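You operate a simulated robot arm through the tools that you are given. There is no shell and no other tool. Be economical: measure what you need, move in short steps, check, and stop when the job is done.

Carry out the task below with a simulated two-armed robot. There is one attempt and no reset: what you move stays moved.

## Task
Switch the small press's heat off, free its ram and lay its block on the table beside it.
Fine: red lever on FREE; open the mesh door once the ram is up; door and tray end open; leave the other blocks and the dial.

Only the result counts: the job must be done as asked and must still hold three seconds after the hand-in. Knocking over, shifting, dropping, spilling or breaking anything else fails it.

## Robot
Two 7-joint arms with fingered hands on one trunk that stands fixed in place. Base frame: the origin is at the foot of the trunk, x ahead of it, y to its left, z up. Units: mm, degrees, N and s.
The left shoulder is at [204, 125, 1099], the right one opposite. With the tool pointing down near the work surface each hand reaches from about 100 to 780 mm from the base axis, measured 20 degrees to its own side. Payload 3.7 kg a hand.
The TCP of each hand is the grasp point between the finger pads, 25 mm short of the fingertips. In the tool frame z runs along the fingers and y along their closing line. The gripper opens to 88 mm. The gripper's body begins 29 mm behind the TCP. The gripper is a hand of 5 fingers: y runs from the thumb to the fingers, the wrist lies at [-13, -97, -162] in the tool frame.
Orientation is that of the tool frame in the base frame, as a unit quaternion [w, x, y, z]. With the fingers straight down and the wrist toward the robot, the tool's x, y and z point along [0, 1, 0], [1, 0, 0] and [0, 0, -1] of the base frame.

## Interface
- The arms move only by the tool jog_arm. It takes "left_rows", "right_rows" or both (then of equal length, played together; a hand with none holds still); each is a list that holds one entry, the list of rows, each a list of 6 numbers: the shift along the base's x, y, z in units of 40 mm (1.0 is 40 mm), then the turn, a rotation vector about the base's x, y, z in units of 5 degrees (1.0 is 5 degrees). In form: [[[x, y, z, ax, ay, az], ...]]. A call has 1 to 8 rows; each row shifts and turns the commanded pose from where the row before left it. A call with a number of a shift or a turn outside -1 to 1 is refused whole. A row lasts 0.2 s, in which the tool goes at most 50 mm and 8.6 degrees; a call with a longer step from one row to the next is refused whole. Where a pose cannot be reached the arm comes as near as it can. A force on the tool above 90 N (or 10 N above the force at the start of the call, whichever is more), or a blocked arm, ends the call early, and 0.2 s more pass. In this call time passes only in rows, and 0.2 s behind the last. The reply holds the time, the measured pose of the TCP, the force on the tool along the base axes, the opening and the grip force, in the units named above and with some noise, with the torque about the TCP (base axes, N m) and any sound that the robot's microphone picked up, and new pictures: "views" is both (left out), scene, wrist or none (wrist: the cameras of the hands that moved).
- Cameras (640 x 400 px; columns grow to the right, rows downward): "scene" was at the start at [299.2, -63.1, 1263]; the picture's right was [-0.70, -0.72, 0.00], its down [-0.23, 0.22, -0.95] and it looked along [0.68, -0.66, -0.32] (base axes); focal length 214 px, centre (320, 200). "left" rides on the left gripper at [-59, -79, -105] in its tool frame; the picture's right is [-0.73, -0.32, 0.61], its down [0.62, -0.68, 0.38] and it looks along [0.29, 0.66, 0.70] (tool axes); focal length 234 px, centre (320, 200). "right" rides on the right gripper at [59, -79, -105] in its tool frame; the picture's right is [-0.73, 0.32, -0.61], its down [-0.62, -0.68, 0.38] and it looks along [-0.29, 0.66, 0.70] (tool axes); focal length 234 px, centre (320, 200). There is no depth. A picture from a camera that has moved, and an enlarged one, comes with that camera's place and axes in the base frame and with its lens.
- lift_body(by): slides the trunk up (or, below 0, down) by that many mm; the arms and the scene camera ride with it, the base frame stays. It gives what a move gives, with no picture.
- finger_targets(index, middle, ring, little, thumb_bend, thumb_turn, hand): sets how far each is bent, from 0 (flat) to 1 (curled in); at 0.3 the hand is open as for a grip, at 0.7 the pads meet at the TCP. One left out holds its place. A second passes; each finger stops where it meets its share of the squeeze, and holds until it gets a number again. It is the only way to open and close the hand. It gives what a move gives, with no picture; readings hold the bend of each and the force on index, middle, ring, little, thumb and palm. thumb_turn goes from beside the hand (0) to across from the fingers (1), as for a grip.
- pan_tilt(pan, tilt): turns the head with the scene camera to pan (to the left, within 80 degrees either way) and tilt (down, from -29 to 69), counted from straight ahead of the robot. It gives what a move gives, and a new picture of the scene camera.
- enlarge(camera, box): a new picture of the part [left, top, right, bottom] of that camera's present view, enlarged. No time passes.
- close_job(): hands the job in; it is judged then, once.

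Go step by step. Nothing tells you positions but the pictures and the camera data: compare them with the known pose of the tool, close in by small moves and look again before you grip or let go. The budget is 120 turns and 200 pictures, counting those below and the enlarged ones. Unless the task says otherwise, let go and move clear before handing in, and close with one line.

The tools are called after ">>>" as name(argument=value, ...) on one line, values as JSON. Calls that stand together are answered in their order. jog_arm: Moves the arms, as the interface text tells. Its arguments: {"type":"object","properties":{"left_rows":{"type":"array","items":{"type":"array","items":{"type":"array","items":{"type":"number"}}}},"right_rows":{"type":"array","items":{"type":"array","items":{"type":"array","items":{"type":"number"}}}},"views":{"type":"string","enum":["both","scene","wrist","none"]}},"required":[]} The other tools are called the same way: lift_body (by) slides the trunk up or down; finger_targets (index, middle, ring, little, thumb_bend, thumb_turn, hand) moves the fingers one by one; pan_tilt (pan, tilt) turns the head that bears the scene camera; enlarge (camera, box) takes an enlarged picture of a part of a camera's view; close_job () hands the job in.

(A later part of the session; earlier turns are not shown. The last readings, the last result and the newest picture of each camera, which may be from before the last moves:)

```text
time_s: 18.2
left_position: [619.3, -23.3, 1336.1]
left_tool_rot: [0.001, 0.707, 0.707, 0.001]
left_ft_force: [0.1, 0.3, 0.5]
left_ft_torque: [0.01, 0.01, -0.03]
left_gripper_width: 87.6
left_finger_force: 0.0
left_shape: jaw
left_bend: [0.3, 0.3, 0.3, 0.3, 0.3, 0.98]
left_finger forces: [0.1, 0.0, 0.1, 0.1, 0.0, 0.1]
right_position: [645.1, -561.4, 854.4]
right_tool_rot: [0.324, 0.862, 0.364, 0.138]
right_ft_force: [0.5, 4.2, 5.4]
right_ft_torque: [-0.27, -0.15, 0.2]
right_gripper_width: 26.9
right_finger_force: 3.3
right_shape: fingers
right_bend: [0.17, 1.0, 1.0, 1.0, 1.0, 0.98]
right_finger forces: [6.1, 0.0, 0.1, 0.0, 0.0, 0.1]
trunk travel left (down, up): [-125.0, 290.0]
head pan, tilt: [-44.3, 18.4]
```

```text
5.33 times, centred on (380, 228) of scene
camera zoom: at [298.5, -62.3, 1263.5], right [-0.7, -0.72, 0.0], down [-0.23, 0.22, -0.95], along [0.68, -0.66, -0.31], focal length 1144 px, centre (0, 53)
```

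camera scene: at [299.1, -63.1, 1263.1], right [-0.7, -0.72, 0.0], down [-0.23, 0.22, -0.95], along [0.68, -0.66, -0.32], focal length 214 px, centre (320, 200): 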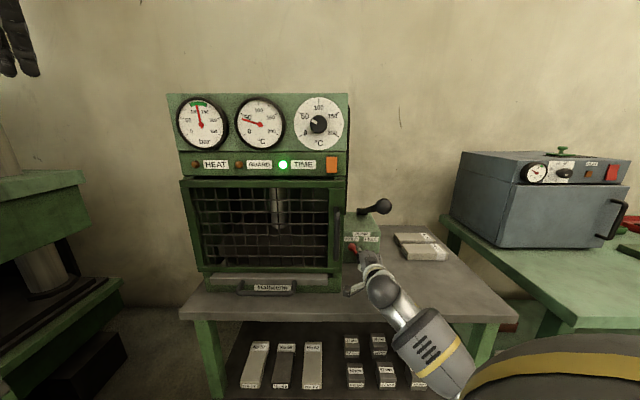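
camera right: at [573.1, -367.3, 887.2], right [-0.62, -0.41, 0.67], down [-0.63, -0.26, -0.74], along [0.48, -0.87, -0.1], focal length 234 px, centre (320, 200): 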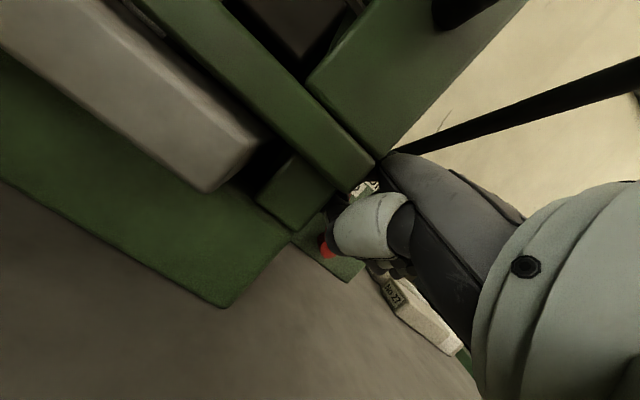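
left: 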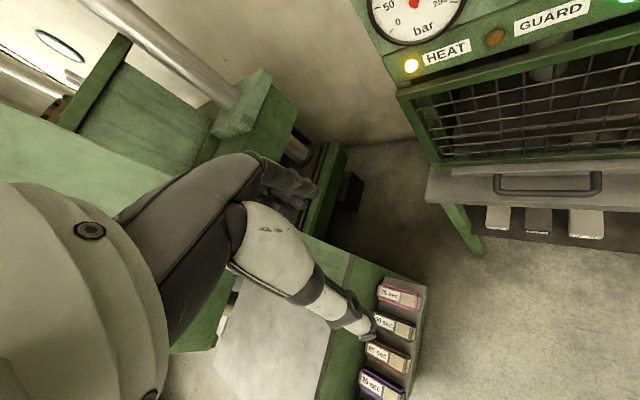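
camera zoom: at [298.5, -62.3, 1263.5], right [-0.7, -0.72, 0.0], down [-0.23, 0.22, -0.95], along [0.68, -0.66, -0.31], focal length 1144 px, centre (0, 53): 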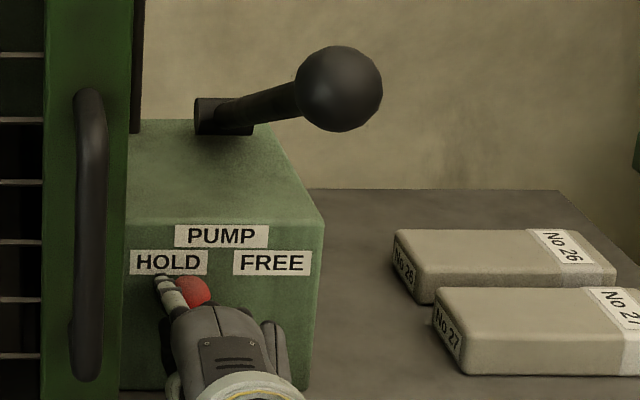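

The ball is moving right, so I'll keep going.

>>> jog_arm(right_rows=[[[-0.26, -0.265, 0, 0, 0, 0], [-0.26, -0.265, 0, 0, 0, 0], [-0.26, -0.265, 0, 0, 0, 0]]], views="none")

>>> enlarge(camera="scene", box=[320, 190, 440, 265])

```text
time_s: 19.0
left_position: [619.8, -23.8, 1333.2]
left_tool_rot: [0.001, 0.707, 0.707, 0.0]
left_ft_force: [-0.5, 1.0, 0.0]
left_ft_torque: [0.01, -0.02, 0.01]
left_gripper_width: 87.7
left_finger_force: 0.1
left_shape: jaw
left_bend: [0.3, 0.3, 0.3, 0.3, 0.3, 0.98]
left_finger forces: [0.1, 0.1, 0.1, 0.1, 0.1, 0.1]
right_position: [613.9, -593.8, 850.9]
right_tool_rot: [0.322, 0.864, 0.362, 0.134]
right_ft_force: [1.1, 1.9, -1.4]
right_ft_torque: [-0.03, 0.06, 0.11]
right_gripper_width: 24.7
right_finger_force: 0.6
right_shape: fingers
right_bend: [0.2, 1.0, 1.0, 1.0, 1.0, 0.98]
right_finger forces: [1.6, 0.0, 0.0, 0.1, 0.0, 0.0]
trunk travel left (down, up): [-125.0, 290.0]
head pan, tilt: [-44.3, 18.4]
```

```text
5.33 times, centred on (380, 228) of scene
camera zoom: at [299.2, -63.1, 1263.0], right [-0.7, -0.72, 0.0], down [-0.23, 0.22, -0.95], along [0.68, -0.66, -0.32], focal length 1144 px, centre (0, 53)
```

zoom: 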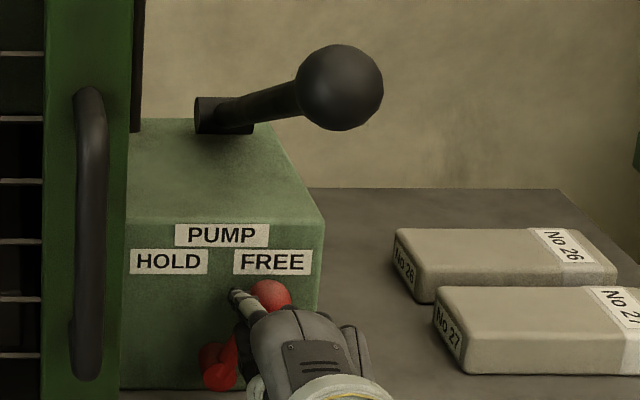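

The ball is now on the FREE side. I'll nudge a few millimetres to seat it, then retreat.

>>> jog_arm(right_rows=[[[-0.12, -0.12, 0, 0, 0, 0], [0.12, 0.12, 0, 0, 0, 0], [-0.5, 0.49, 0, 0, 0, 0], [-0.6, 0.59, 0, 0, 0, 0], [-0.6, 0.59, 0.2, 0, 0, 0], [-0.6, 0.59, 0.5, 0, 0, 0]]], views="scene")

>>> enlarge(camera="scene", box=[170, 90, 410, 240])

>>> enlarge(camera="scene", box=[320, 190, 440, 265])

```text
time_s: 20.4
left_position: [619.0, -24.9, 1334.9]
left_tool_rot: [0.001, 0.707, 0.707, -0.001]
left_ft_force: [0.2, 0.8, -0.2]
left_ft_torque: [-0.01, 0.0, 0.0]
left_gripper_width: 87.6
left_finger_force: 0.1
left_shape: jaw
left_bend: [0.3, 0.3, 0.3, 0.3, 0.3, 0.98]
left_finger forces: [0.0, 0.1, 0.0, 0.0, 0.0, 0.0]
right_position: [521.4, -504.3, 880.5]
right_tool_rot: [0.321, 0.864, 0.363, 0.135]
right_ft_force: [0.3, -0.3, -0.2]
right_ft_torque: [-0.03, -0.02, -0.01]
right_gripper_width: 25.0
right_finger_force: 0.0
right_shape: fingers
right_bend: [0.2, 1.0, 1.0, 1.0, 1.0, 0.98]
right_finger forces: [0.1, 0.0, 0.0, 0.0, 0.0, 0.1]
trunk travel left (down, up): [-125.0, 290.0]
head pan, tilt: [-44.3, 18.4]
camera scene: at [298.9, -62.9, 1263.2], right [-0.7, -0.72, 0.0], down [-0.23, 0.22, -0.95], along [0.68, -0.66, -0.32], focal length 214 px, centre (320, 200)
```

scene: 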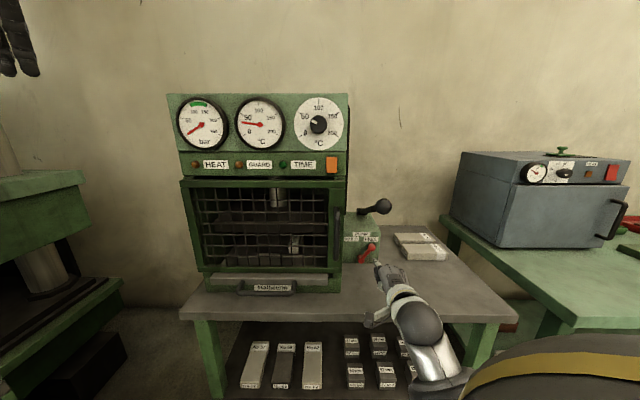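

```text
2.67 times, centred on (290, 165) of scene
camera zoom: at [298.9, -62.9, 1263.2], right [-0.7, -0.72, 0.0], down [-0.23, 0.22, -0.95], along [0.68, -0.66, -0.32], focal length 572 px, centre (400, 293)
```

zoom: 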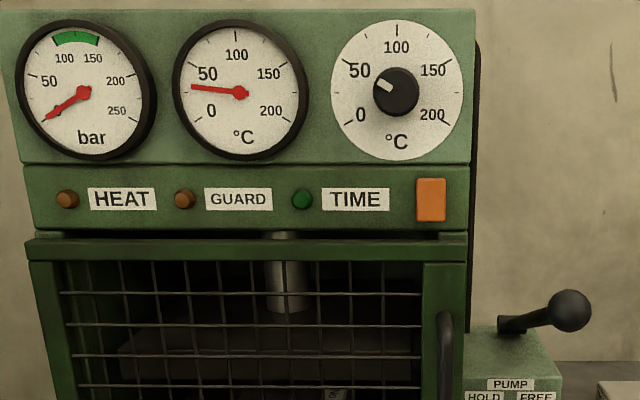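

```text
5.33 times, centred on (380, 228) of scene
camera zoom: at [298.9, -62.9, 1263.2], right [-0.7, -0.72, 0.0], down [-0.23, 0.22, -0.95], along [0.68, -0.66, -0.32], focal length 1144 px, centre (0, 53)
```

zoom: 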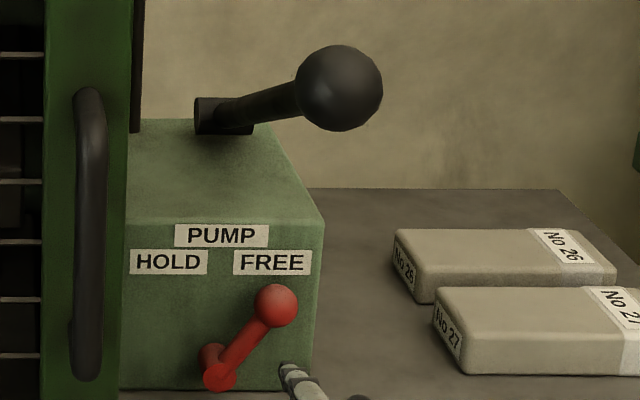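

The lever is on FREE, the pressure has fallen to zero and the ram is rising. I'll look at the door, handle and tray.

>>> enlarge(camera="scene", box=[175, 170, 355, 300])

>>> enlarge(camera="left", box=[380, 60, 640, 240])

```text
3.08 times, centred on (265, 235) of scene
camera zoom: at [298.9, -62.9, 1263.2], right [-0.7, -0.72, 0.0], down [-0.23, 0.22, -0.95], along [0.68, -0.66, -0.32], focal length 660 px, centre (489, 92)
```

zoom: 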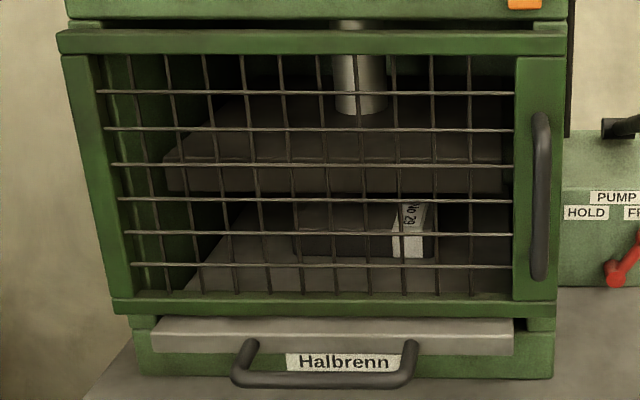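

```text
2.22 times, centred on (510, 150) of left
camera zoom: at [539.9, -81.9, 1438.9], right [-0.32, -0.73, -0.61], down [-0.68, 0.62, -0.38], along [0.66, 0.29, -0.7], focal length 520 px, centre (-102, 311)
```

zoom: 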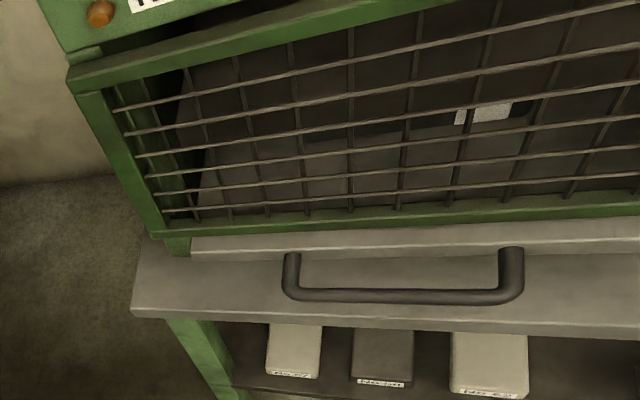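

The ram plate is up, and block "No 29" sits on the tray. The door handle bar runs about z 948–1085 at [602,-415]. I'll retreat, open the hand and roll it into a handshake pose to grip the bar.

>>> jog_arm(right_rows=[[[-0.7, 0.7, 0.1, 0, 0, 0], [-0.7, 0.7, 0.1, 0, 0, 0], [0.1, 0.133, 0.18, 0.369, -0.957, -0.425], [0.1, 0.133, 0.18, 0.369, -0.957, -0.425], [0.1, 0.133, 0.18, 0.369, -0.957, -0.425], [0.1, 0.133, 0.18, 0.369, -0.957, -0.425], [0.1, 0.133, 0.18, 0.369, -0.957, -0.425], [0.1, 0.133, 0.18, 0.369, -0.957, -0.425]]], views="none")

>>> jog_arm(right_rows=[[[0.1, 0.133, 0.18, 0.369, -0.957, -0.425], [0.1, 0.133, 0.18, 0.369, -0.957, -0.425], [0.1, 0.133, 0.18, 0.369, -0.957, -0.425], [0.1, 0.133, 0.18, 0.369, -0.957, -0.425], [0.1, 0.133, 0.18, 0.369, -0.957, -0.425], [0.1, 0.133, 0.18, 0.369, -0.957, -0.425]]], views="none")

>>> finger_targets(hand="right", index=0.3, middle=0.3, ring=0.3, little=0.3, thumb_bend=0.3)

>>> jog_arm(right_rows=[[[0.1, 0.133, 0.18, 0.369, -0.957, -0.425], [0.1, 0.133, 0.18, 0.369, -0.957, -0.425], [0.1, 0.133, 0.18, 0.369, -0.957, -0.425], [0.1, 0.133, 0.18, 0.369, -0.957, -0.425], [0.1, 0.133, 0.18, 0.369, -0.957, -0.425], [0.1, 0.133, 0.18, 0.369, -0.957, -0.425]]], views="both")

```text
time_s: 22.2
left_position: [619.2, -23.6, 1334.1]
left_tool_rot: [-0.001, 0.707, 0.708, 0.0]
left_ft_force: [0.1, -0.8, 0.1]
left_ft_torque: [-0.01, -0.02, -0.01]
left_gripper_width: 87.7
left_finger_force: 0.0
left_shape: jaw
left_bend: [0.3, 0.3, 0.3, 0.3, 0.3, 0.98]
left_finger forces: [0.0, 0.0, 0.0, 0.0, 0.0, 0.1]
right_position: [501.8, -427.3, 915.5]
right_tool_rot: [0.332, 0.864, 0.16, 0.343]
right_ft_force: [0.7, 0.4, 0.0]
right_ft_torque: [-0.02, -0.01, -0.02]
right_gripper_width: 25.3
right_finger_force: 0.0
right_shape: fingers
right_bend: [0.2, 1.0, 1.0, 1.0, 1.0, 0.98]
right_finger forces: [0.0, 0.1, 0.0, 0.0, 0.0, 0.0]
right hand out of reach, approached as far as the arm can: row 2, 4
trunk travel left (down, up): [-125.0, 290.0]
head pan, tilt: [-44.3, 18.4]
```

```text
time_s: 23.6
left_position: [620.7, -23.9, 1333.8]
left_tool_rot: [0.0, 0.707, 0.708, 0.0]
left_ft_force: [0.1, -0.6, -0.3]
left_ft_torque: [0.0, -0.03, 0.0]
left_gripper_width: 87.5
left_finger_force: 0.0
left_shape: jaw
left_bend: [0.3, 0.3, 0.3, 0.3, 0.3, 0.98]
left_finger forces: [0.1, 0.0, 0.0, 0.1, 0.0, 0.0]
right_position: [525.2, -395.3, 961.0]
right_tool_rot: [0.313, 0.792, -0.056, 0.521]
right_ft_force: [-0.2, 0.0, -0.3]
right_ft_torque: [-0.03, -0.03, -0.01]
right_gripper_width: 25.2
right_finger_force: 0.1
right_shape: fingers
right_bend: [0.2, 1.0, 1.0, 1.0, 1.0, 0.98]
right_finger forces: [0.0, 0.0, 0.1, 0.0, 0.0, 0.1]
trunk travel left (down, up): [-125.0, 290.0]
head pan, tilt: [-44.3, 18.4]
```

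```text
time_s: 24.6
left_position: [619.0, -23.9, 1334.3]
left_tool_rot: [0.001, 0.707, 0.707, 0.0]
left_ft_force: [0.8, -0.9, 0.3]
left_ft_torque: [0.01, 0.02, -0.01]
left_gripper_width: 87.5
left_finger_force: 0.0
left_shape: jaw
left_bend: [0.3, 0.3, 0.3, 0.3, 0.3, 0.98]
left_finger forces: [0.0, 0.0, 0.1, 0.0, 0.0, 0.1]
right_position: [524.5, -395.7, 959.9]
right_tool_rot: [0.313, 0.792, -0.055, 0.521]
right_ft_force: [-0.1, 0.6, -0.1]
right_ft_torque: [0.0, -0.01, -0.02]
right_gripper_width: 84.6
right_finger_force: 0.1
right_shape: fingers
right_bend: [0.3, 0.3, 0.3, 0.3, 0.3, 0.98]
right_finger forces: [0.1, 0.0, 0.0, 0.0, 0.1, 0.0]
trunk travel left (down, up): [-125.0, 290.0]
head pan, tilt: [-44.3, 18.4]
```

```text
time_s: 26.0
left_position: [619.9, -24.7, 1333.0]
left_tool_rot: [0.0, 0.707, 0.707, 0.0]
left_ft_force: [0.2, 0.5, 0.1]
left_ft_torque: [0.03, -0.01, -0.02]
left_gripper_width: 87.6
left_finger_force: 0.1
left_shape: jaw
left_bend: [0.3, 0.3, 0.3, 0.3, 0.3, 0.98]
left_finger forces: [0.0, 0.1, 0.1, 0.1, 0.0, 0.0]
right_position: [549.9, -364.5, 1002.8]
right_tool_rot: [0.268, 0.654, -0.267, 0.655]
right_ft_force: [0.8, 0.5, -0.4]
right_ft_torque: [0.02, 0.01, -0.01]
right_gripper_width: 84.5
right_finger_force: 0.0
right_shape: fingers
right_bend: [0.3, 0.3, 0.3, 0.3, 0.3, 0.98]
right_finger forces: [0.0, 0.1, 0.0, 0.1, 0.0, 0.0]
trunk travel left (down, up): [-125.0, 290.0]
head pan, tilt: [-44.3, 18.4]
camera scene: at [299.3, -63.1, 1263.0], right [-0.7, -0.72, 0.0], down [-0.23, 0.22, -0.95], along [0.68, -0.66, -0.32], focal length 214 px, centre (320, 200)
camera right: at [529.2, -233.5, 1061.7], right [-0.66, 0.19, -0.73], down [0.75, 0.22, -0.62], along [0.04, -0.96, -0.29], focal length 234 px, centre (320, 200)
```

scene: 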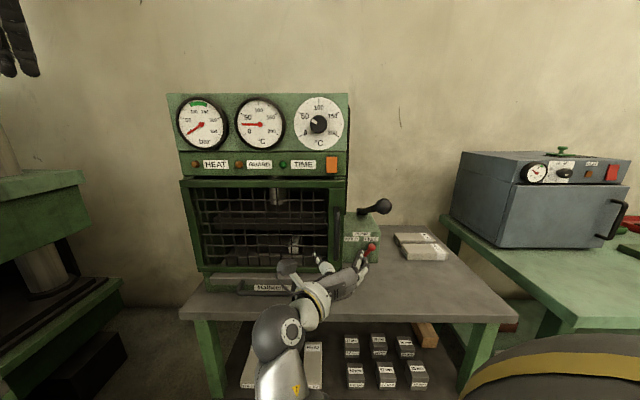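
right: 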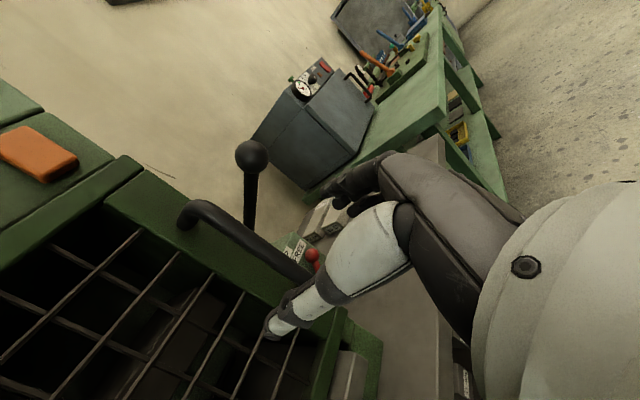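

The hand is lined up with the bar, with the TCP 73 mm in front. I'll advance 52 mm and check.

>>> jog_arm(right_rows=[[[0.31, -0.305, 0.1, 0, 0, 0], [0.31, -0.305, 0.1, 0, 0, 0], [0.31, -0.305, 0.1, 0, 0, 0]]], views="both")

>>> enlarge(camera="scene", box=[270, 190, 390, 300])

```text
time_s: 26.8
left_position: [620.2, -24.6, 1333.7]
left_tool_rot: [0.001, 0.707, 0.707, 0.0]
left_ft_force: [-0.1, -0.4, 0.2]
left_ft_torque: [0.03, -0.01, 0.04]
left_gripper_width: 87.6
left_finger_force: 0.1
left_shape: jaw
left_bend: [0.3, 0.3, 0.3, 0.3, 0.3, 0.98]
left_finger forces: [0.1, 0.0, 0.1, 0.0, 0.1, 0.1]
right_position: [586.6, -400.0, 1016.6]
right_tool_rot: [0.269, 0.653, -0.267, 0.656]
right_ft_force: [0.1, 0.1, 0.6]
right_ft_torque: [-0.01, 0.0, -0.01]
right_gripper_width: 84.5
right_finger_force: 0.0
right_shape: fingers
right_bend: [0.3, 0.3, 0.3, 0.3, 0.3, 0.98]
right_finger forces: [0.1, 0.0, 0.0, 0.1, 0.1, 0.0]
trunk travel left (down, up): [-125.0, 290.0]
head pan, tilt: [-44.3, 18.4]
camera scene: at [299.4, -63.1, 1262.9], right [-0.7, -0.72, 0.0], down [-0.23, 0.22, -0.95], along [0.68, -0.66, -0.32], focal length 214 px, centre (320, 200)
camera right: at [566.2, -269.6, 1073.9], right [-0.66, 0.19, -0.73], down [0.75, 0.22, -0.62], along [0.04, -0.96, -0.29], focal length 234 px, centre (320, 200)
```

scene: 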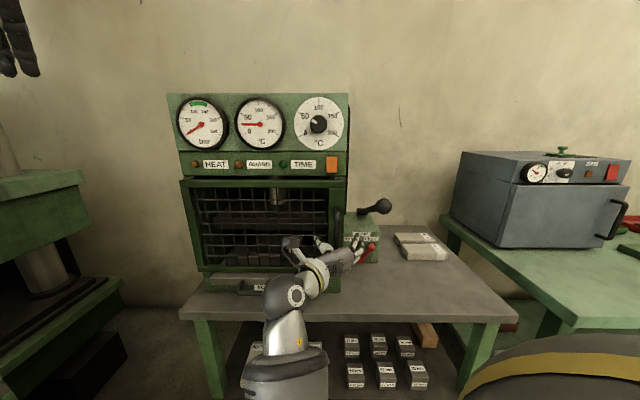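
right: 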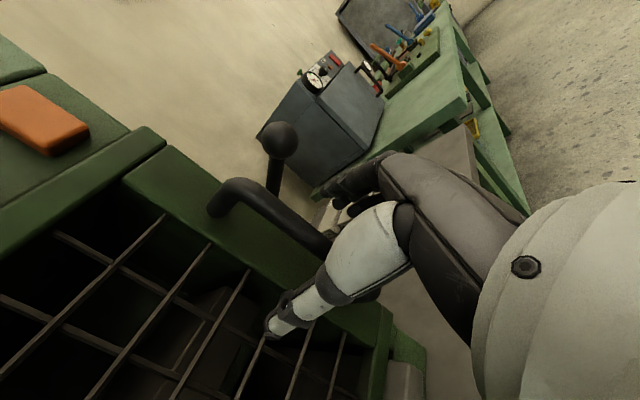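

```text
3.64 times, centred on (330, 245) of scene
camera zoom: at [299.4, -63.1, 1262.9], right [-0.7, -0.72, 0.0], down [-0.23, 0.22, -0.95], along [0.68, -0.66, -0.32], focal length 780 px, centre (284, 36)
```

zoom: 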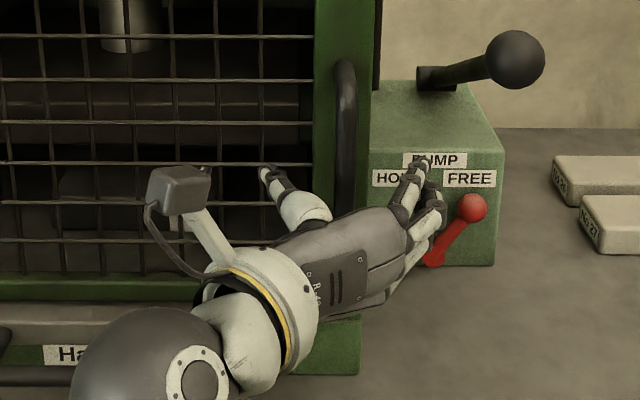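

The bar is between the thumb and fingers. I'll move in the last 18 mm and close gently.

>>> jog_arm(right_rows=[[[0.16, -0.157, 0, 0, 0, 0], [0.16, -0.157, 0, 0, 0, 0]]], views="none")

>>> finger_targets(hand="right", index=0.7, middle=0.7, ring=0.7, little=0.7, thumb_bend=0.7)

>>> enlarge(camera="scene", box=[270, 190, 390, 300])

>>> enlarge(camera="right", box=[160, 120, 480, 320])

```text
time_s: 27.4
left_position: [618.7, -24.4, 1333.4]
left_tool_rot: [0.001, 0.707, 0.707, 0.0]
left_ft_force: [0.1, -0.2, -1.0]
left_ft_torque: [0.0, 0.0, -0.01]
left_gripper_width: 87.7
left_finger_force: 0.0
left_shape: jaw
left_bend: [0.3, 0.3, 0.3, 0.3, 0.3, 0.98]
left_finger forces: [0.0, 0.1, 0.1, 0.0, 0.1, 0.0]
right_position: [598.2, -412.1, 1015.8]
right_tool_rot: [0.269, 0.654, -0.266, 0.655]
right_ft_force: [0.7, 0.5, -0.1]
right_ft_torque: [-0.01, 0.03, 0.0]
right_gripper_width: 84.5
right_finger_force: 0.2
right_shape: fingers
right_bend: [0.3, 0.3, 0.3, 0.3, 0.3, 0.98]
right_finger forces: [0.0, 0.0, 0.0, 0.0, 0.0, 0.0]
trunk travel left (down, up): [-125.0, 290.0]
head pan, tilt: [-44.3, 18.4]
```

```text
time_s: 28.4
left_position: [620.0, -25.0, 1334.0]
left_tool_rot: [0.001, 0.707, 0.707, -0.001]
left_ft_force: [0.7, 0.4, -0.5]
left_ft_torque: [0.0, -0.02, 0.01]
left_gripper_width: 87.8
left_finger_force: 0.0
left_shape: jaw
left_bend: [0.3, 0.3, 0.3, 0.3, 0.3, 0.98]
left_finger forces: [0.0, 0.1, 0.0, 0.0, 0.0, 0.0]
right_position: [599.4, -412.2, 1015.9]
right_tool_rot: [0.269, 0.653, -0.266, 0.656]
right_ft_force: [0.2, -0.7, -0.4]
right_ft_torque: [0.01, 0.01, 0.03]
right_gripper_width: 0.0
right_finger_force: 0.1
right_shape: fingers
right_bend: [0.7, 0.7, 0.7, 0.7, 0.7, 0.98]
right_finger forces: [0.1, 0.0, 0.1, 0.0, 0.0, 0.1]
trunk travel left (down, up): [-125.0, 290.0]
head pan, tilt: [-44.3, 18.4]
```

```text
3.64 times, centred on (330, 245) of scene
camera zoom: at [299.2, -63.1, 1263.0], right [-0.7, -0.72, 0.0], down [-0.23, 0.22, -0.95], along [0.68, -0.66, -0.32], focal length 780 px, centre (284, 36)
```

zoom: 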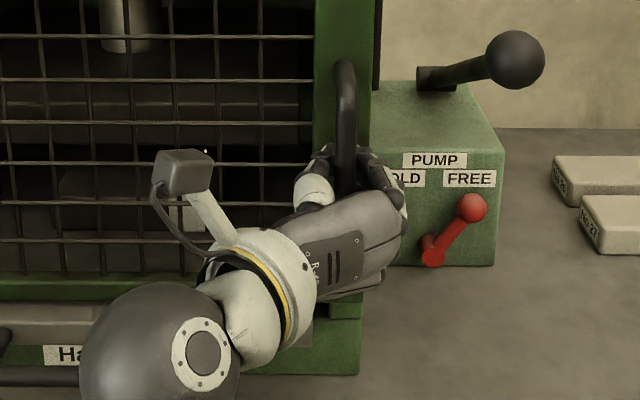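

```text
2.00 times, centred on (320, 220) of right
camera zoom: at [579.1, -282.0, 1074.0], right [-0.66, 0.19, -0.73], down [0.75, 0.22, -0.62], along [0.04, -0.96, -0.29], focal length 468 px, centre (320, 160)
```

zoom: 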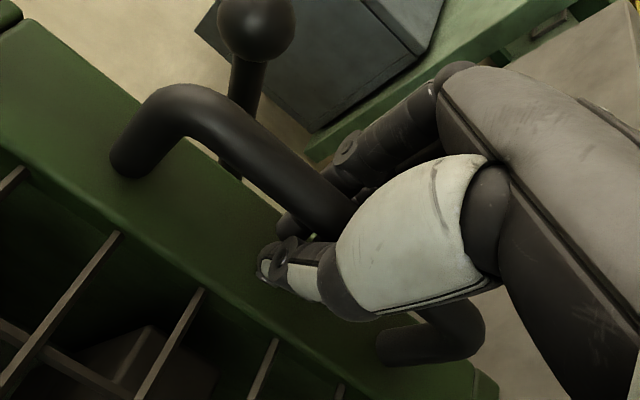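

The fingers have closed behind the bar, making a ring around it. Before pulling I'll check that the ram is fully up.

>>> enlarge(camera="scene", box=[175, 90, 355, 300])

```text
1.90 times, centred on (265, 195) of scene
camera zoom: at [299.2, -63.1, 1263.0], right [-0.7, -0.72, 0.0], down [-0.23, 0.22, -0.95], along [0.68, -0.66, -0.32], focal length 408 px, centre (425, 210)
```

zoom: 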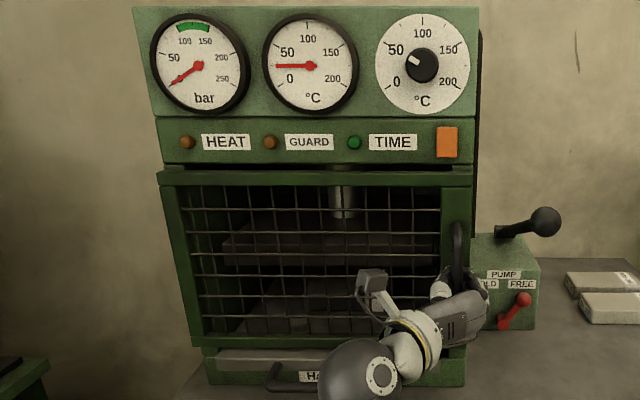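

>>> finger_targets(hand="right", index=0.72)

>>> finger_targets(hand="right", index=0.72)

>>> enlarge(camera="scene", box=[175, 90, 355, 300])

```text
time_s: 29.4
left_position: [619.3, -24.9, 1333.5]
left_tool_rot: [0.0, 0.707, 0.707, -0.001]
left_ft_force: [0.6, 0.3, 0.0]
left_ft_torque: [-0.01, -0.01, -0.02]
left_gripper_width: 87.3
left_finger_force: 0.1
left_shape: jaw
left_bend: [0.3, 0.3, 0.3, 0.3, 0.3, 0.98]
left_finger forces: [0.0, 0.0, 0.1, 0.0, 0.0, 0.0]
right_position: [599.9, -412.2, 1015.0]
right_tool_rot: [0.268, 0.654, -0.266, 0.655]
right_ft_force: [0.0, -0.4, -0.1]
right_ft_torque: [0.01, -0.02, 0.01]
right_gripper_width: 0.0
right_finger_force: 0.0
right_shape: fingers
right_bend: [0.72, 0.7, 0.7, 0.7, 0.7, 0.98]
right_finger forces: [0.1, 0.0, 0.0, 0.0, 0.0, 0.1]
trunk travel left (down, up): [-125.0, 290.0]
head pan, tilt: [-44.3, 18.4]
```

```text
time_s: 30.4
left_position: [619.1, -23.7, 1333.1]
left_tool_rot: [0.001, 0.707, 0.707, -0.001]
left_ft_force: [0.3, 0.5, -0.1]
left_ft_torque: [0.01, 0.02, -0.01]
left_gripper_width: 87.3
left_finger_force: 0.0
left_shape: jaw
left_bend: [0.3, 0.3, 0.3, 0.3, 0.3, 0.98]
left_finger forces: [0.0, 0.0, 0.0, 0.1, 0.0, 0.0]
right_position: [599.4, -412.8, 1015.1]
right_tool_rot: [0.267, 0.654, -0.266, 0.655]
right_ft_force: [-0.6, -0.2, 0.1]
right_ft_torque: [0.01, 0.01, 0.01]
right_gripper_width: 0.0
right_finger_force: 0.1
right_shape: fingers
right_bend: [0.72, 0.7, 0.7, 0.7, 0.7, 0.98]
right_finger forces: [0.0, 0.1, 0.0, 0.0, 0.0, 0.0]
trunk travel left (down, up): [-125.0, 290.0]
head pan, tilt: [-44.3, 18.4]
```

```text
1.90 times, centred on (265, 195) of scene
camera zoom: at [299.2, -63.1, 1263.0], right [-0.7, -0.72, 0.0], down [-0.23, 0.22, -0.95], along [0.68, -0.66, -0.32], focal length 408 px, centre (425, 210)
```

zoom: 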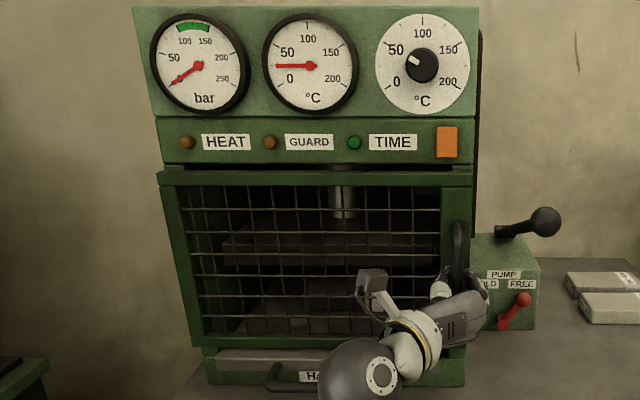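

The ram has stopped at the top. I'll pull the door along its arc, hinged on the left.

>>> jog_arm(right_rows=[[[-0.488, 0.65, 0, 0, 0, -0.9], [-0.428, 0.69, 0, 0, 0, -1], [-0.368, 0.725, 0, 0, 0, -1]]], views="scene")

```text
time_s: 31.2
left_position: [619.6, -24.5, 1332.4]
left_tool_rot: [0.0, 0.707, 0.707, 0.0]
left_ft_force: [-0.5, -0.4, 0.3]
left_ft_torque: [0.01, -0.01, -0.03]
left_gripper_width: 87.5
left_finger_force: 0.0
left_shape: jaw
left_bend: [0.3, 0.3, 0.3, 0.3, 0.3, 0.98]
left_finger forces: [0.0, 0.1, 0.0, 0.0, 0.0, 0.1]
right_position: [547.8, -328.9, 1016.0]
right_tool_rot: [0.349, 0.615, -0.346, 0.617]
right_ft_force: [0.5, 0.3, 0.3]
right_ft_torque: [-0.01, 0.02, 0.02]
right_gripper_width: 0.0
right_finger_force: 0.0
right_shape: fingers
right_bend: [0.72, 0.7, 0.7, 0.7, 0.69, 0.98]
right_finger forces: [0.1, 0.1, 0.1, 0.0, 0.0, 0.1]
trunk travel left (down, up): [-125.0, 290.0]
head pan, tilt: [-44.3, 18.4]
camera scene: at [299.1, -62.9, 1263.1], right [-0.7, -0.72, 0.0], down [-0.23, 0.22, -0.95], along [0.68, -0.66, -0.32], focal length 214 px, centre (320, 200)
```

scene: 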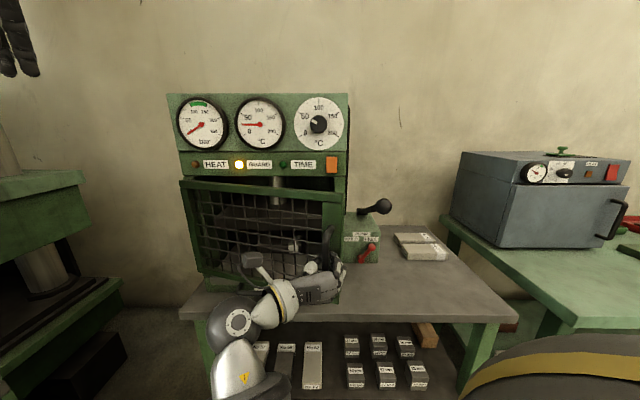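

The door is opening and the GUARD lamp is on. I'll continue along the arc.

>>> jog_arm(right_rows=[[[-0.303, 0.753, 0, 0, 0, -1], [-0.238, 0.778, 0, 0, 0, -1], [-0.165, 0.793, 0, 0, 0, -1], [-0.1, 0.805, 0, 0, 0, -1]]], views="both")

```text
time_s: 32.2
left_position: [619.1, -23.6, 1333.3]
left_tool_rot: [0.0, 0.707, 0.707, -0.001]
left_ft_force: [-0.2, 0.4, 0.2]
left_ft_torque: [-0.03, 0.01, -0.04]
left_gripper_width: 87.5
left_finger_force: 0.0
left_shape: jaw
left_bend: [0.3, 0.3, 0.3, 0.3, 0.3, 0.98]
left_finger forces: [0.0, 0.0, 0.1, 0.0, 0.1, 0.1]
right_position: [515.9, -205.6, 1015.2]
right_tool_rot: [0.45, 0.545, -0.448, 0.547]
right_ft_force: [-0.1, 0.0, 0.0]
right_ft_torque: [0.0, -0.02, -0.02]
right_gripper_width: 0.0
right_finger_force: 0.0
right_shape: fingers
right_bend: [0.72, 0.7, 0.7, 0.7, 0.7, 0.98]
right_finger forces: [0.1, 0.1, 0.0, 0.1, 0.1, 0.1]
trunk travel left (down, up): [-125.0, 290.0]
head pan, tilt: [-44.3, 18.4]
camera scene: at [299.3, -62.9, 1263.0], right [-0.7, -0.72, 0.0], down [-0.23, 0.22, -0.95], along [0.68, -0.66, -0.32], focal length 214 px, centre (320, 200)
camera right: at [573.7, -85.2, 1073.6], right [-0.43, 0.53, -0.73], down [0.74, -0.25, -0.62], along [-0.51, -0.81, -0.29], focal length 234 px, centre (320, 200)
```

scene: 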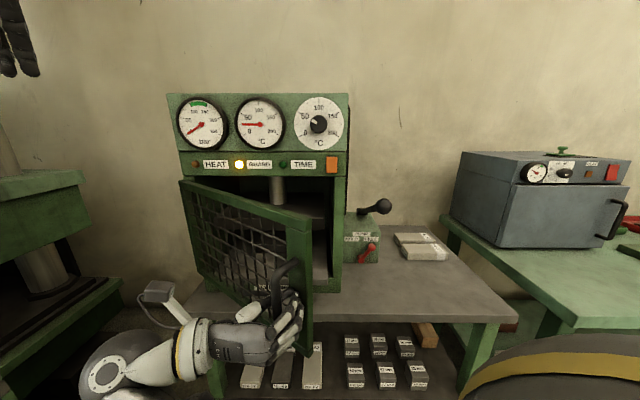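
right: 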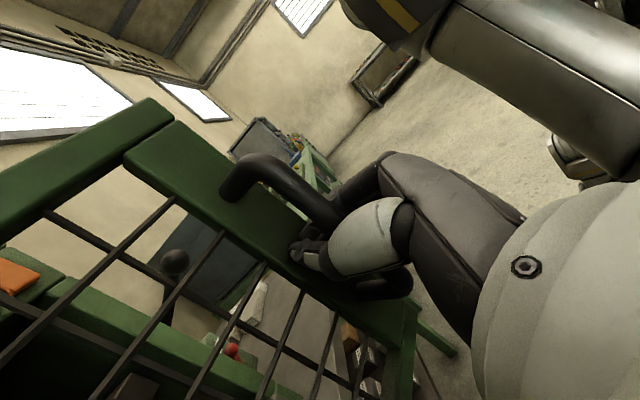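

>>> jog_arm(right_rows=[[[-0.02, 0.81, 0, 0, 0, -1], [0.04, 0.81, 0, 0, 0, -1], [0.115, 0.8, 0, 0, 0, -1], [0.185, 0.79, 0, 0, 0, -1], [0.25, 0.77, 0, 0, 0, -1]]], views="both")

```text
time_s: 33.4
left_position: [615.6, -23.6, 1337.5]
left_tool_rot: [0.002, 0.707, 0.707, 0.0]
left_ft_force: [-0.2, -0.5, 0.5]
left_ft_torque: [-0.01, -0.01, 0.02]
left_gripper_width: 87.8
left_finger_force: 0.0
left_shape: jaw
left_bend: [0.3, 0.3, 0.3, 0.3, 0.3, 0.98]
left_finger forces: [0.1, 0.0, 0.0, 0.0, 0.0, 0.1]
right_position: [470.2, -199.0, 1113.4]
right_tool_rot: [-0.556, -0.431, 0.558, -0.441]
right_ft_force: [-0.5, 0.4, 0.7]
right_ft_torque: [0.03, -0.02, 0.04]
right_gripper_width: 0.0
right_finger_force: 0.0
right_shape: fingers
right_bend: [0.72, 0.7, 0.7, 0.7, 0.69, 0.98]
right_finger forces: [0.0, 0.0, 0.1, 0.0, 0.1, 0.0]
right hand out of reach, approached as far as the arm can: row 1, 2, 3, 4, 5
trunk travel left (down, up): [-125.0, 290.0]
head pan, tilt: [-44.3, 18.4]
camera scene: at [296.4, -62.5, 1264.8], right [-0.7, -0.72, 0.0], down [-0.22, 0.22, -0.95], along [0.68, -0.66, -0.31], focal length 214 px, centre (320, 200)
camera right: at [571.1, -114.4, 1171.8], right [-0.16, 0.66, -0.73], down [0.58, -0.54, -0.61], along [-0.8, -0.52, -0.29], focal length 234 px, centre (320, 200)
```

scene: 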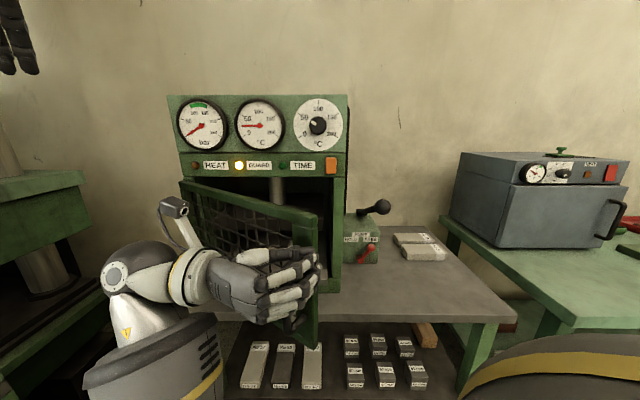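
right: 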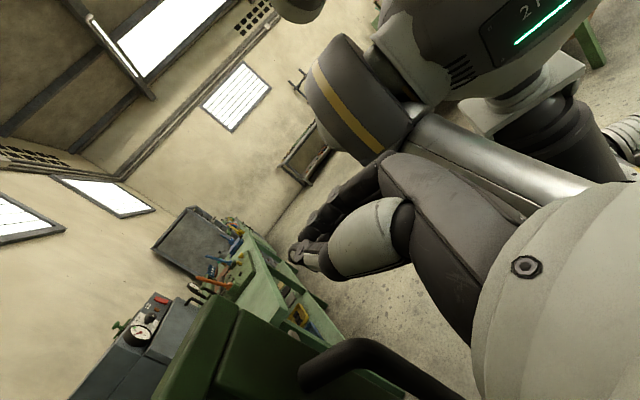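

The right hand slipped off with the door about 35° open. I'll take the right hand up and away, then drag the door further with the left hand's fingers from inside its top edge. The left hand moves aside first.

>>> jog_arm(left_rows=[[[0, 0.9, 0, 0, 0, 0], [0, 0.9, 0, 0, 0, 0], [0, 0.9, 0, 0, 0, 0], [0, 0.9, 0, 0, 0, 0]]], views="none")

>>> jog_arm(right_rows=[[[-0.2, 0.2, 0.9, 0, 0, 0], [-0.2, 0.2, 0.9, 0, 0, 0], [0, 0, 0.9, 0, 0, 0], [0, 0, 0.9, 0, 0, 0]]], views="scene")

```text
time_s: 34.4
left_position: [619.4, 121.8, 1333.4]
left_tool_rot: [0.001, 0.707, 0.707, -0.001]
left_ft_force: [-0.5, 0.2, 0.0]
left_ft_torque: [0.02, 0.0, -0.01]
left_gripper_width: 87.6
left_finger_force: 0.1
left_shape: jaw
left_bend: [0.3, 0.3, 0.3, 0.3, 0.3, 0.98]
left_finger forces: [0.0, 0.0, 0.0, 0.1, 0.0, 0.0]
right_position: [473.6, -198.2, 1106.7]
right_tool_rot: [0.558, 0.436, -0.554, 0.437]
right_ft_force: [-1.0, 0.3, 0.3]
right_ft_torque: [0.01, -0.02, -0.01]
right_gripper_width: 0.0
right_finger_force: 0.0
right_shape: fingers
right_bend: [0.72, 0.7, 0.7, 0.7, 0.69, 0.98]
right_finger forces: [0.0, 0.0, 0.0, 0.0, 0.0, 0.1]
trunk travel left (down, up): [-125.0, 290.0]
head pan, tilt: [-44.3, 18.4]
```

```text
time_s: 35.4
left_position: [619.7, 120.2, 1333.7]
left_tool_rot: [0.002, 0.707, 0.707, 0.0]
left_ft_force: [0.4, 0.2, 0.9]
left_ft_torque: [0.01, 0.02, -0.01]
left_gripper_width: 87.8
left_finger_force: 0.1
left_shape: jaw
left_bend: [0.3, 0.3, 0.3, 0.3, 0.3, 0.98]
left_finger forces: [0.0, 0.0, 0.0, 0.1, 0.0, 0.0]
right_position: [458.0, -184.8, 1250.8]
right_tool_rot: [0.558, 0.437, -0.555, 0.436]
right_ft_force: [-0.1, -0.3, -0.3]
right_ft_torque: [-0.03, 0.01, -0.04]
right_gripper_width: 0.1
right_finger_force: 0.2
right_shape: fingers
right_bend: [0.72, 0.7, 0.7, 0.7, 0.69, 0.98]
right_finger forces: [0.1, 0.0, 0.1, 0.0, 0.0, 0.1]
trunk travel left (down, up): [-125.0, 290.0]
head pan, tilt: [-44.3, 18.4]
camera scene: at [298.6, -63.1, 1263.3], right [-0.7, -0.72, 0.0], down [-0.23, 0.22, -0.95], along [0.68, -0.66, -0.32], focal length 214 px, centre (320, 200)
```

scene: 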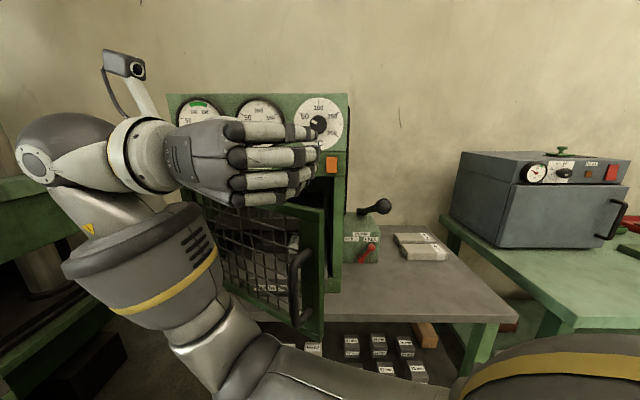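

>>> jog_arm(right_rows=[[[0.14, -0.535, 0, 0, 0, 1], [0.14, -0.535, 0, 0, 0, 1], [0.14, -0.535, 0, 0, 0, 1], [0.14, -0.535, 0, 0, 0, 1], [0.14, -0.535, 0, 0, 0, 1], [0.14, -0.535, 0, 0, 0, 1]]], views="none")

>>> jog_arm(right_rows=[[[0.14, -0.535, 0, 0, 0, 1], [0.14, -0.535, 0, 0, 0, 1], [0.14, -0.535, 0, 0, 0, 1], [0.14, -0.535, 0, 0, 0, 1], [0.14, -0.535, 0, 0, 0, 1]]], views="scene")

```text
time_s: 36.8
left_position: [619.9, 119.1, 1332.8]
left_tool_rot: [0.001, 0.707, 0.707, -0.001]
left_ft_force: [0.0, 0.2, 1.1]
left_ft_torque: [-0.02, 0.0, -0.06]
left_gripper_width: 87.8
left_finger_force: 0.0
left_shape: jaw
left_bend: [0.3, 0.3, 0.3, 0.3, 0.3, 0.98]
left_finger forces: [0.0, 0.0, 0.0, 0.0, 0.0, 0.0]
right_position: [491.6, -313.3, 1251.7]
right_tool_rot: [0.425, 0.565, -0.424, 0.566]
right_ft_force: [-0.5, -0.1, 0.7]
right_ft_torque: [0.01, 0.01, -0.02]
right_gripper_width: 0.0
right_finger_force: 0.0
right_shape: fingers
right_bend: [0.72, 0.7, 0.7, 0.7, 0.69, 0.98]
right_finger forces: [0.0, 0.0, 0.1, 0.0, 0.1, 0.1]
trunk travel left (down, up): [-125.0, 290.0]
head pan, tilt: [-44.3, 18.4]
```

```text
time_s: 38.0
left_position: [620.7, 118.9, 1332.7]
left_tool_rot: [0.0, 0.707, 0.707, -0.001]
left_ft_force: [-0.1, -0.4, 0.3]
left_ft_torque: [-0.01, 0.0, -0.04]
left_gripper_width: 87.7
left_finger_force: 0.1
left_shape: jaw
left_bend: [0.3, 0.3, 0.3, 0.3, 0.3, 0.98]
left_finger forces: [0.0, 0.0, 0.1, 0.0, 0.0, 0.0]
right_position: [519.3, -419.1, 1251.4]
right_tool_rot: [0.293, 0.643, -0.291, 0.645]
right_ft_force: [0.1, 0.3, -0.2]
right_ft_torque: [-0.03, 0.0, -0.03]
right_gripper_width: 0.1
right_finger_force: 0.0
right_shape: fingers
right_bend: [0.72, 0.7, 0.7, 0.7, 0.69, 0.98]
right_finger forces: [0.0, 0.0, 0.1, 0.1, 0.0, 0.0]
trunk travel left (down, up): [-125.0, 290.0]
head pan, tilt: [-44.3, 18.4]
camera scene: at [299.1, -63.2, 1263.1], right [-0.7, -0.72, 0.0], down [-0.23, 0.22, -0.95], along [0.68, -0.66, -0.32], focal length 214 px, centre (320, 200)
```

scene: 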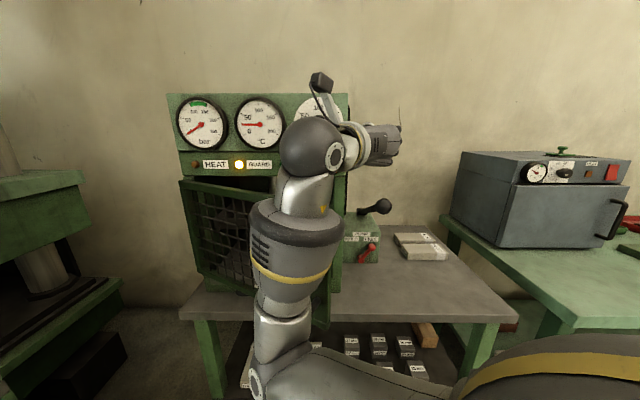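

I'll move the right arm further right and bring the left hand to the inner side of the door's free edge, above it.

>>> jog_arm(right_rows=[[[-0.4, -0.8, 0, 0, 0, 0.5], [-0.4, -0.8, 0, 0, 0, 0.5], [-0.4, -0.8, 0, 0, 0, 0.5], [-0.4, -0.8, 0, 0, 0, 0.5], [-0.4, -0.8, 0, 0, 0, 0.5]]], views="scene")

>>> enlarge(camera="left", box=[0, 0, 640, 400])

```text
time_s: 39.2
left_position: [619.7, 119.3, 1333.6]
left_tool_rot: [0.001, 0.707, 0.707, 0.001]
left_ft_force: [-0.5, 0.3, 0.6]
left_ft_torque: [0.04, 0.01, 0.0]
left_gripper_width: 87.6
left_finger_force: 0.0
left_shape: jaw
left_bend: [0.3, 0.3, 0.3, 0.3, 0.3, 0.98]
left_finger forces: [0.0, 0.0, 0.1, 0.1, 0.0, 0.2]
right_position: [439.3, -579.8, 1250.8]
right_tool_rot: [0.222, 0.671, -0.219, 0.673]
right_ft_force: [-0.2, -0.6, 0.3]
right_ft_torque: [0.01, 0.0, 0.03]
right_gripper_width: 0.2
right_finger_force: 0.0
right_shape: fingers
right_bend: [0.72, 0.7, 0.7, 0.7, 0.69, 0.98]
right_finger forces: [0.1, 0.0, 0.0, 0.0, 0.1, 0.1]
trunk travel left (down, up): [-125.0, 290.0]
head pan, tilt: [-44.3, 18.4]
camera scene: at [298.7, -63.5, 1263.2], right [-0.7, -0.72, 0.0], down [-0.23, 0.22, -0.95], along [0.68, -0.66, -0.32], focal length 214 px, centre (320, 200)
```

scene: 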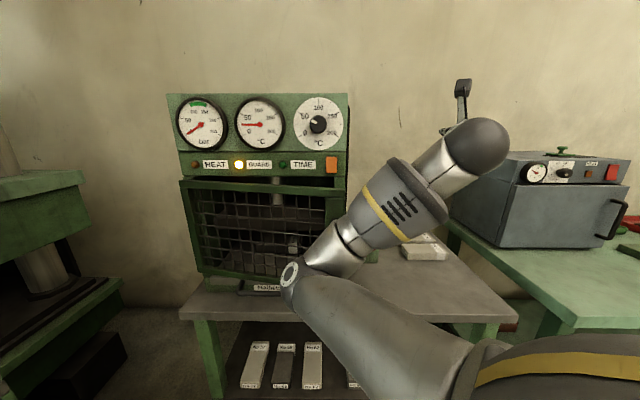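

```text
1.00 times, centred on (320, 200) of left (not enlarged: the box is as wide or as high as the picture)
camera zoom: at [540.2, 61.3, 1438.6], right [-0.32, -0.73, -0.61], down [-0.68, 0.62, -0.38], along [0.66, 0.29, -0.7], focal length 234 px, centre (320, 200)
```

zoom: 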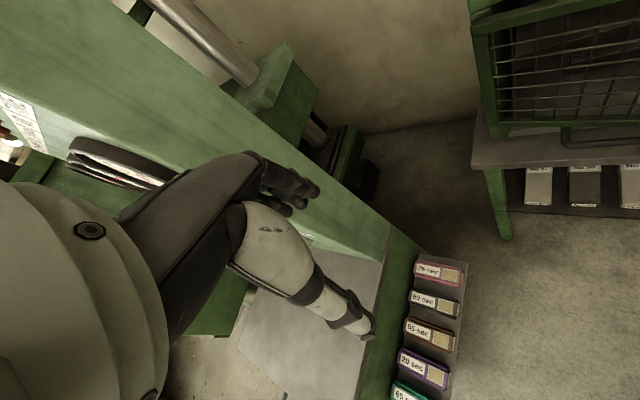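

The right elbow nudged the door nearly shut as the arm moved across. I'll look at how far it is ajar.

>>> enlarge(camera="scene", box=[170, 160, 360, 290])

>>> enlarge(camera="right", box=[0, 0, 640, 400])

```text
3.08 times, centred on (265, 225) of scene
camera zoom: at [298.7, -63.5, 1263.2], right [-0.7, -0.72, 0.0], down [-0.23, 0.22, -0.95], along [0.68, -0.66, -0.32], focal length 660 px, centre (489, 123)
```

zoom: 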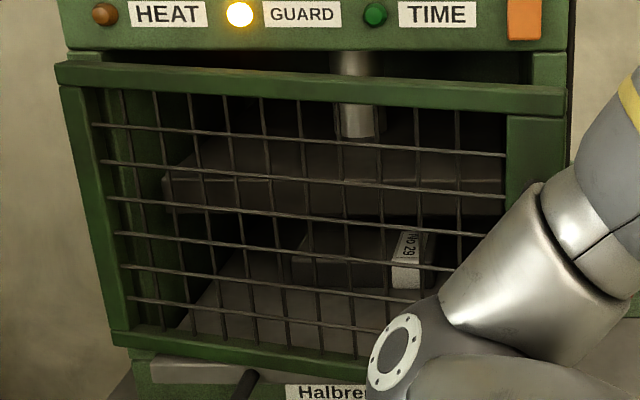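

```text
1.00 times, centred on (320, 200) of right (not enlarged: the box is as wide or as high as the picture)
camera zoom: at [401.0, -453.2, 1309.6], right [-0.68, 0.1, -0.73], down [0.71, 0.32, -0.62], along [0.17, -0.94, -0.29], focal length 234 px, centre (320, 200)
```

zoom: 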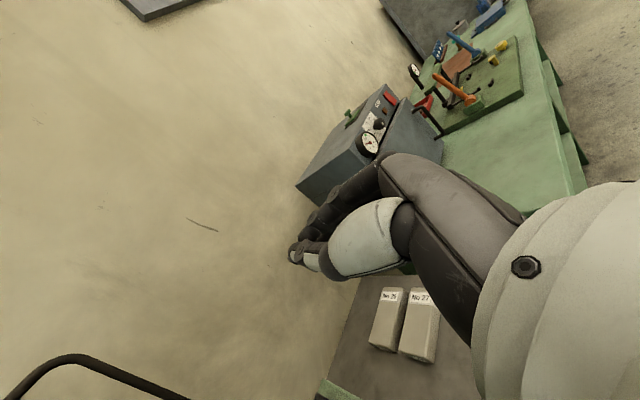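

The door is about 11° ajar. The left hand suits this better, because it can pull the handle from the left and retreat without crossing the door. First I'll bring the right arm back to its elbow-out pose on the right side.

>>> jog_arm(right_rows=[[[-0.054, 0.028, -0.3, -0.369, 0.957, 0.425], [-0.054, 0.028, -0.3, -0.369, 0.957, 0.425], [-0.054, 0.028, -0.3, -0.369, 0.957, 0.425], [-0.054, 0.028, -0.3, -0.369, 0.957, 0.425], [-0.054, 0.028, -0.3, -0.369, 0.957, 0.425], [-0.054, 0.028, -0.3, -0.369, 0.957, 0.425], [-0.054, 0.028, -0.3, -0.369, 0.957, 0.425], [-0.054, 0.028, -0.3, -0.369, 0.957, 0.425]]], views="none")

>>> jog_arm(right_rows=[[[-0.054, 0.028, -0.3, -0.369, 0.957, 0.425], [-0.054, 0.028, -0.3, -0.369, 0.957, 0.425], [-0.054, 0.028, -0.3, -0.369, 0.957, 0.425], [-0.054, 0.028, -0.3, -0.369, 0.957, 0.425], [-0.054, 0.028, -0.3, -0.369, 0.957, 0.425], [-0.054, 0.028, -0.3, -0.369, 0.957, 0.425], [-0.054, 0.028, -0.3, -0.369, 0.957, 0.425], [-0.054, 0.028, -0.3, -0.369, 0.957, 0.425]]], views="scene")

```text
time_s: 41.0
left_position: [621.2, 119.4, 1332.7]
left_tool_rot: [0.0, 0.707, 0.707, -0.001]
left_ft_force: [-0.2, -0.3, -0.1]
left_ft_torque: [0.0, 0.02, -0.07]
left_gripper_width: 87.7
left_finger_force: 0.1
left_shape: jaw
left_bend: [0.3, 0.3, 0.3, 0.3, 0.3, 0.98]
left_finger forces: [0.0, 0.0, 0.0, 0.1, 0.0, 0.0]
right_position: [422.1, -570.1, 1154.7]
right_tool_rot: [0.263, 0.844, 0.05, 0.464]
right_ft_force: [0.0, -0.6, 0.1]
right_ft_torque: [0.02, -0.01, 0.0]
right_gripper_width: 0.0
right_finger_force: 0.1
right_shape: fingers
right_bend: [0.72, 0.7, 0.7, 0.7, 0.69, 0.98]
right_finger forces: [0.0, 0.1, 0.0, 0.1, 0.0, 0.1]
trunk travel left (down, up): [-125.0, 290.0]
head pan, tilt: [-44.3, 18.4]
```

```text
time_s: 42.8
left_position: [620.5, 120.0, 1333.7]
left_tool_rot: [0.0, 0.707, 0.707, 0.0]
left_ft_force: [-0.1, -0.3, 0.3]
left_ft_torque: [0.05, 0.01, 0.01]
left_gripper_width: 87.8
left_finger_force: 0.1
left_shape: jaw
left_bend: [0.3, 0.3, 0.3, 0.3, 0.3, 0.98]
left_finger forces: [0.0, 0.0, 0.0, 0.0, 0.1, 0.0]
right_position: [404.8, -561.6, 1058.9]
right_tool_rot: [0.266, 0.893, 0.313, 0.186]
right_ft_force: [-0.2, 0.3, 0.1]
right_ft_torque: [0.0, 0.01, 0.0]
right_gripper_width: 0.0
right_finger_force: 0.1
right_shape: fingers
right_bend: [0.72, 0.7, 0.7, 0.7, 0.69, 0.98]
right_finger forces: [0.0, 0.0, 0.0, 0.1, 0.1, 0.1]
trunk travel left (down, up): [-125.0, 290.0]
head pan, tilt: [-44.3, 18.4]
camera scene: at [299.2, -63.1, 1263.1], right [-0.7, -0.72, 0.0], down [-0.23, 0.22, -0.95], along [0.68, -0.66, -0.32], focal length 214 px, centre (320, 200)
```

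scene: 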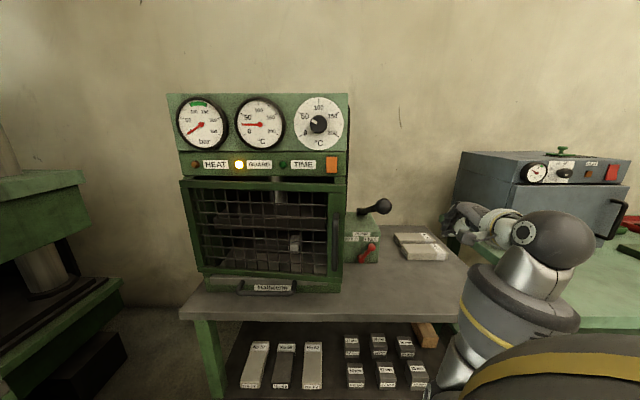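

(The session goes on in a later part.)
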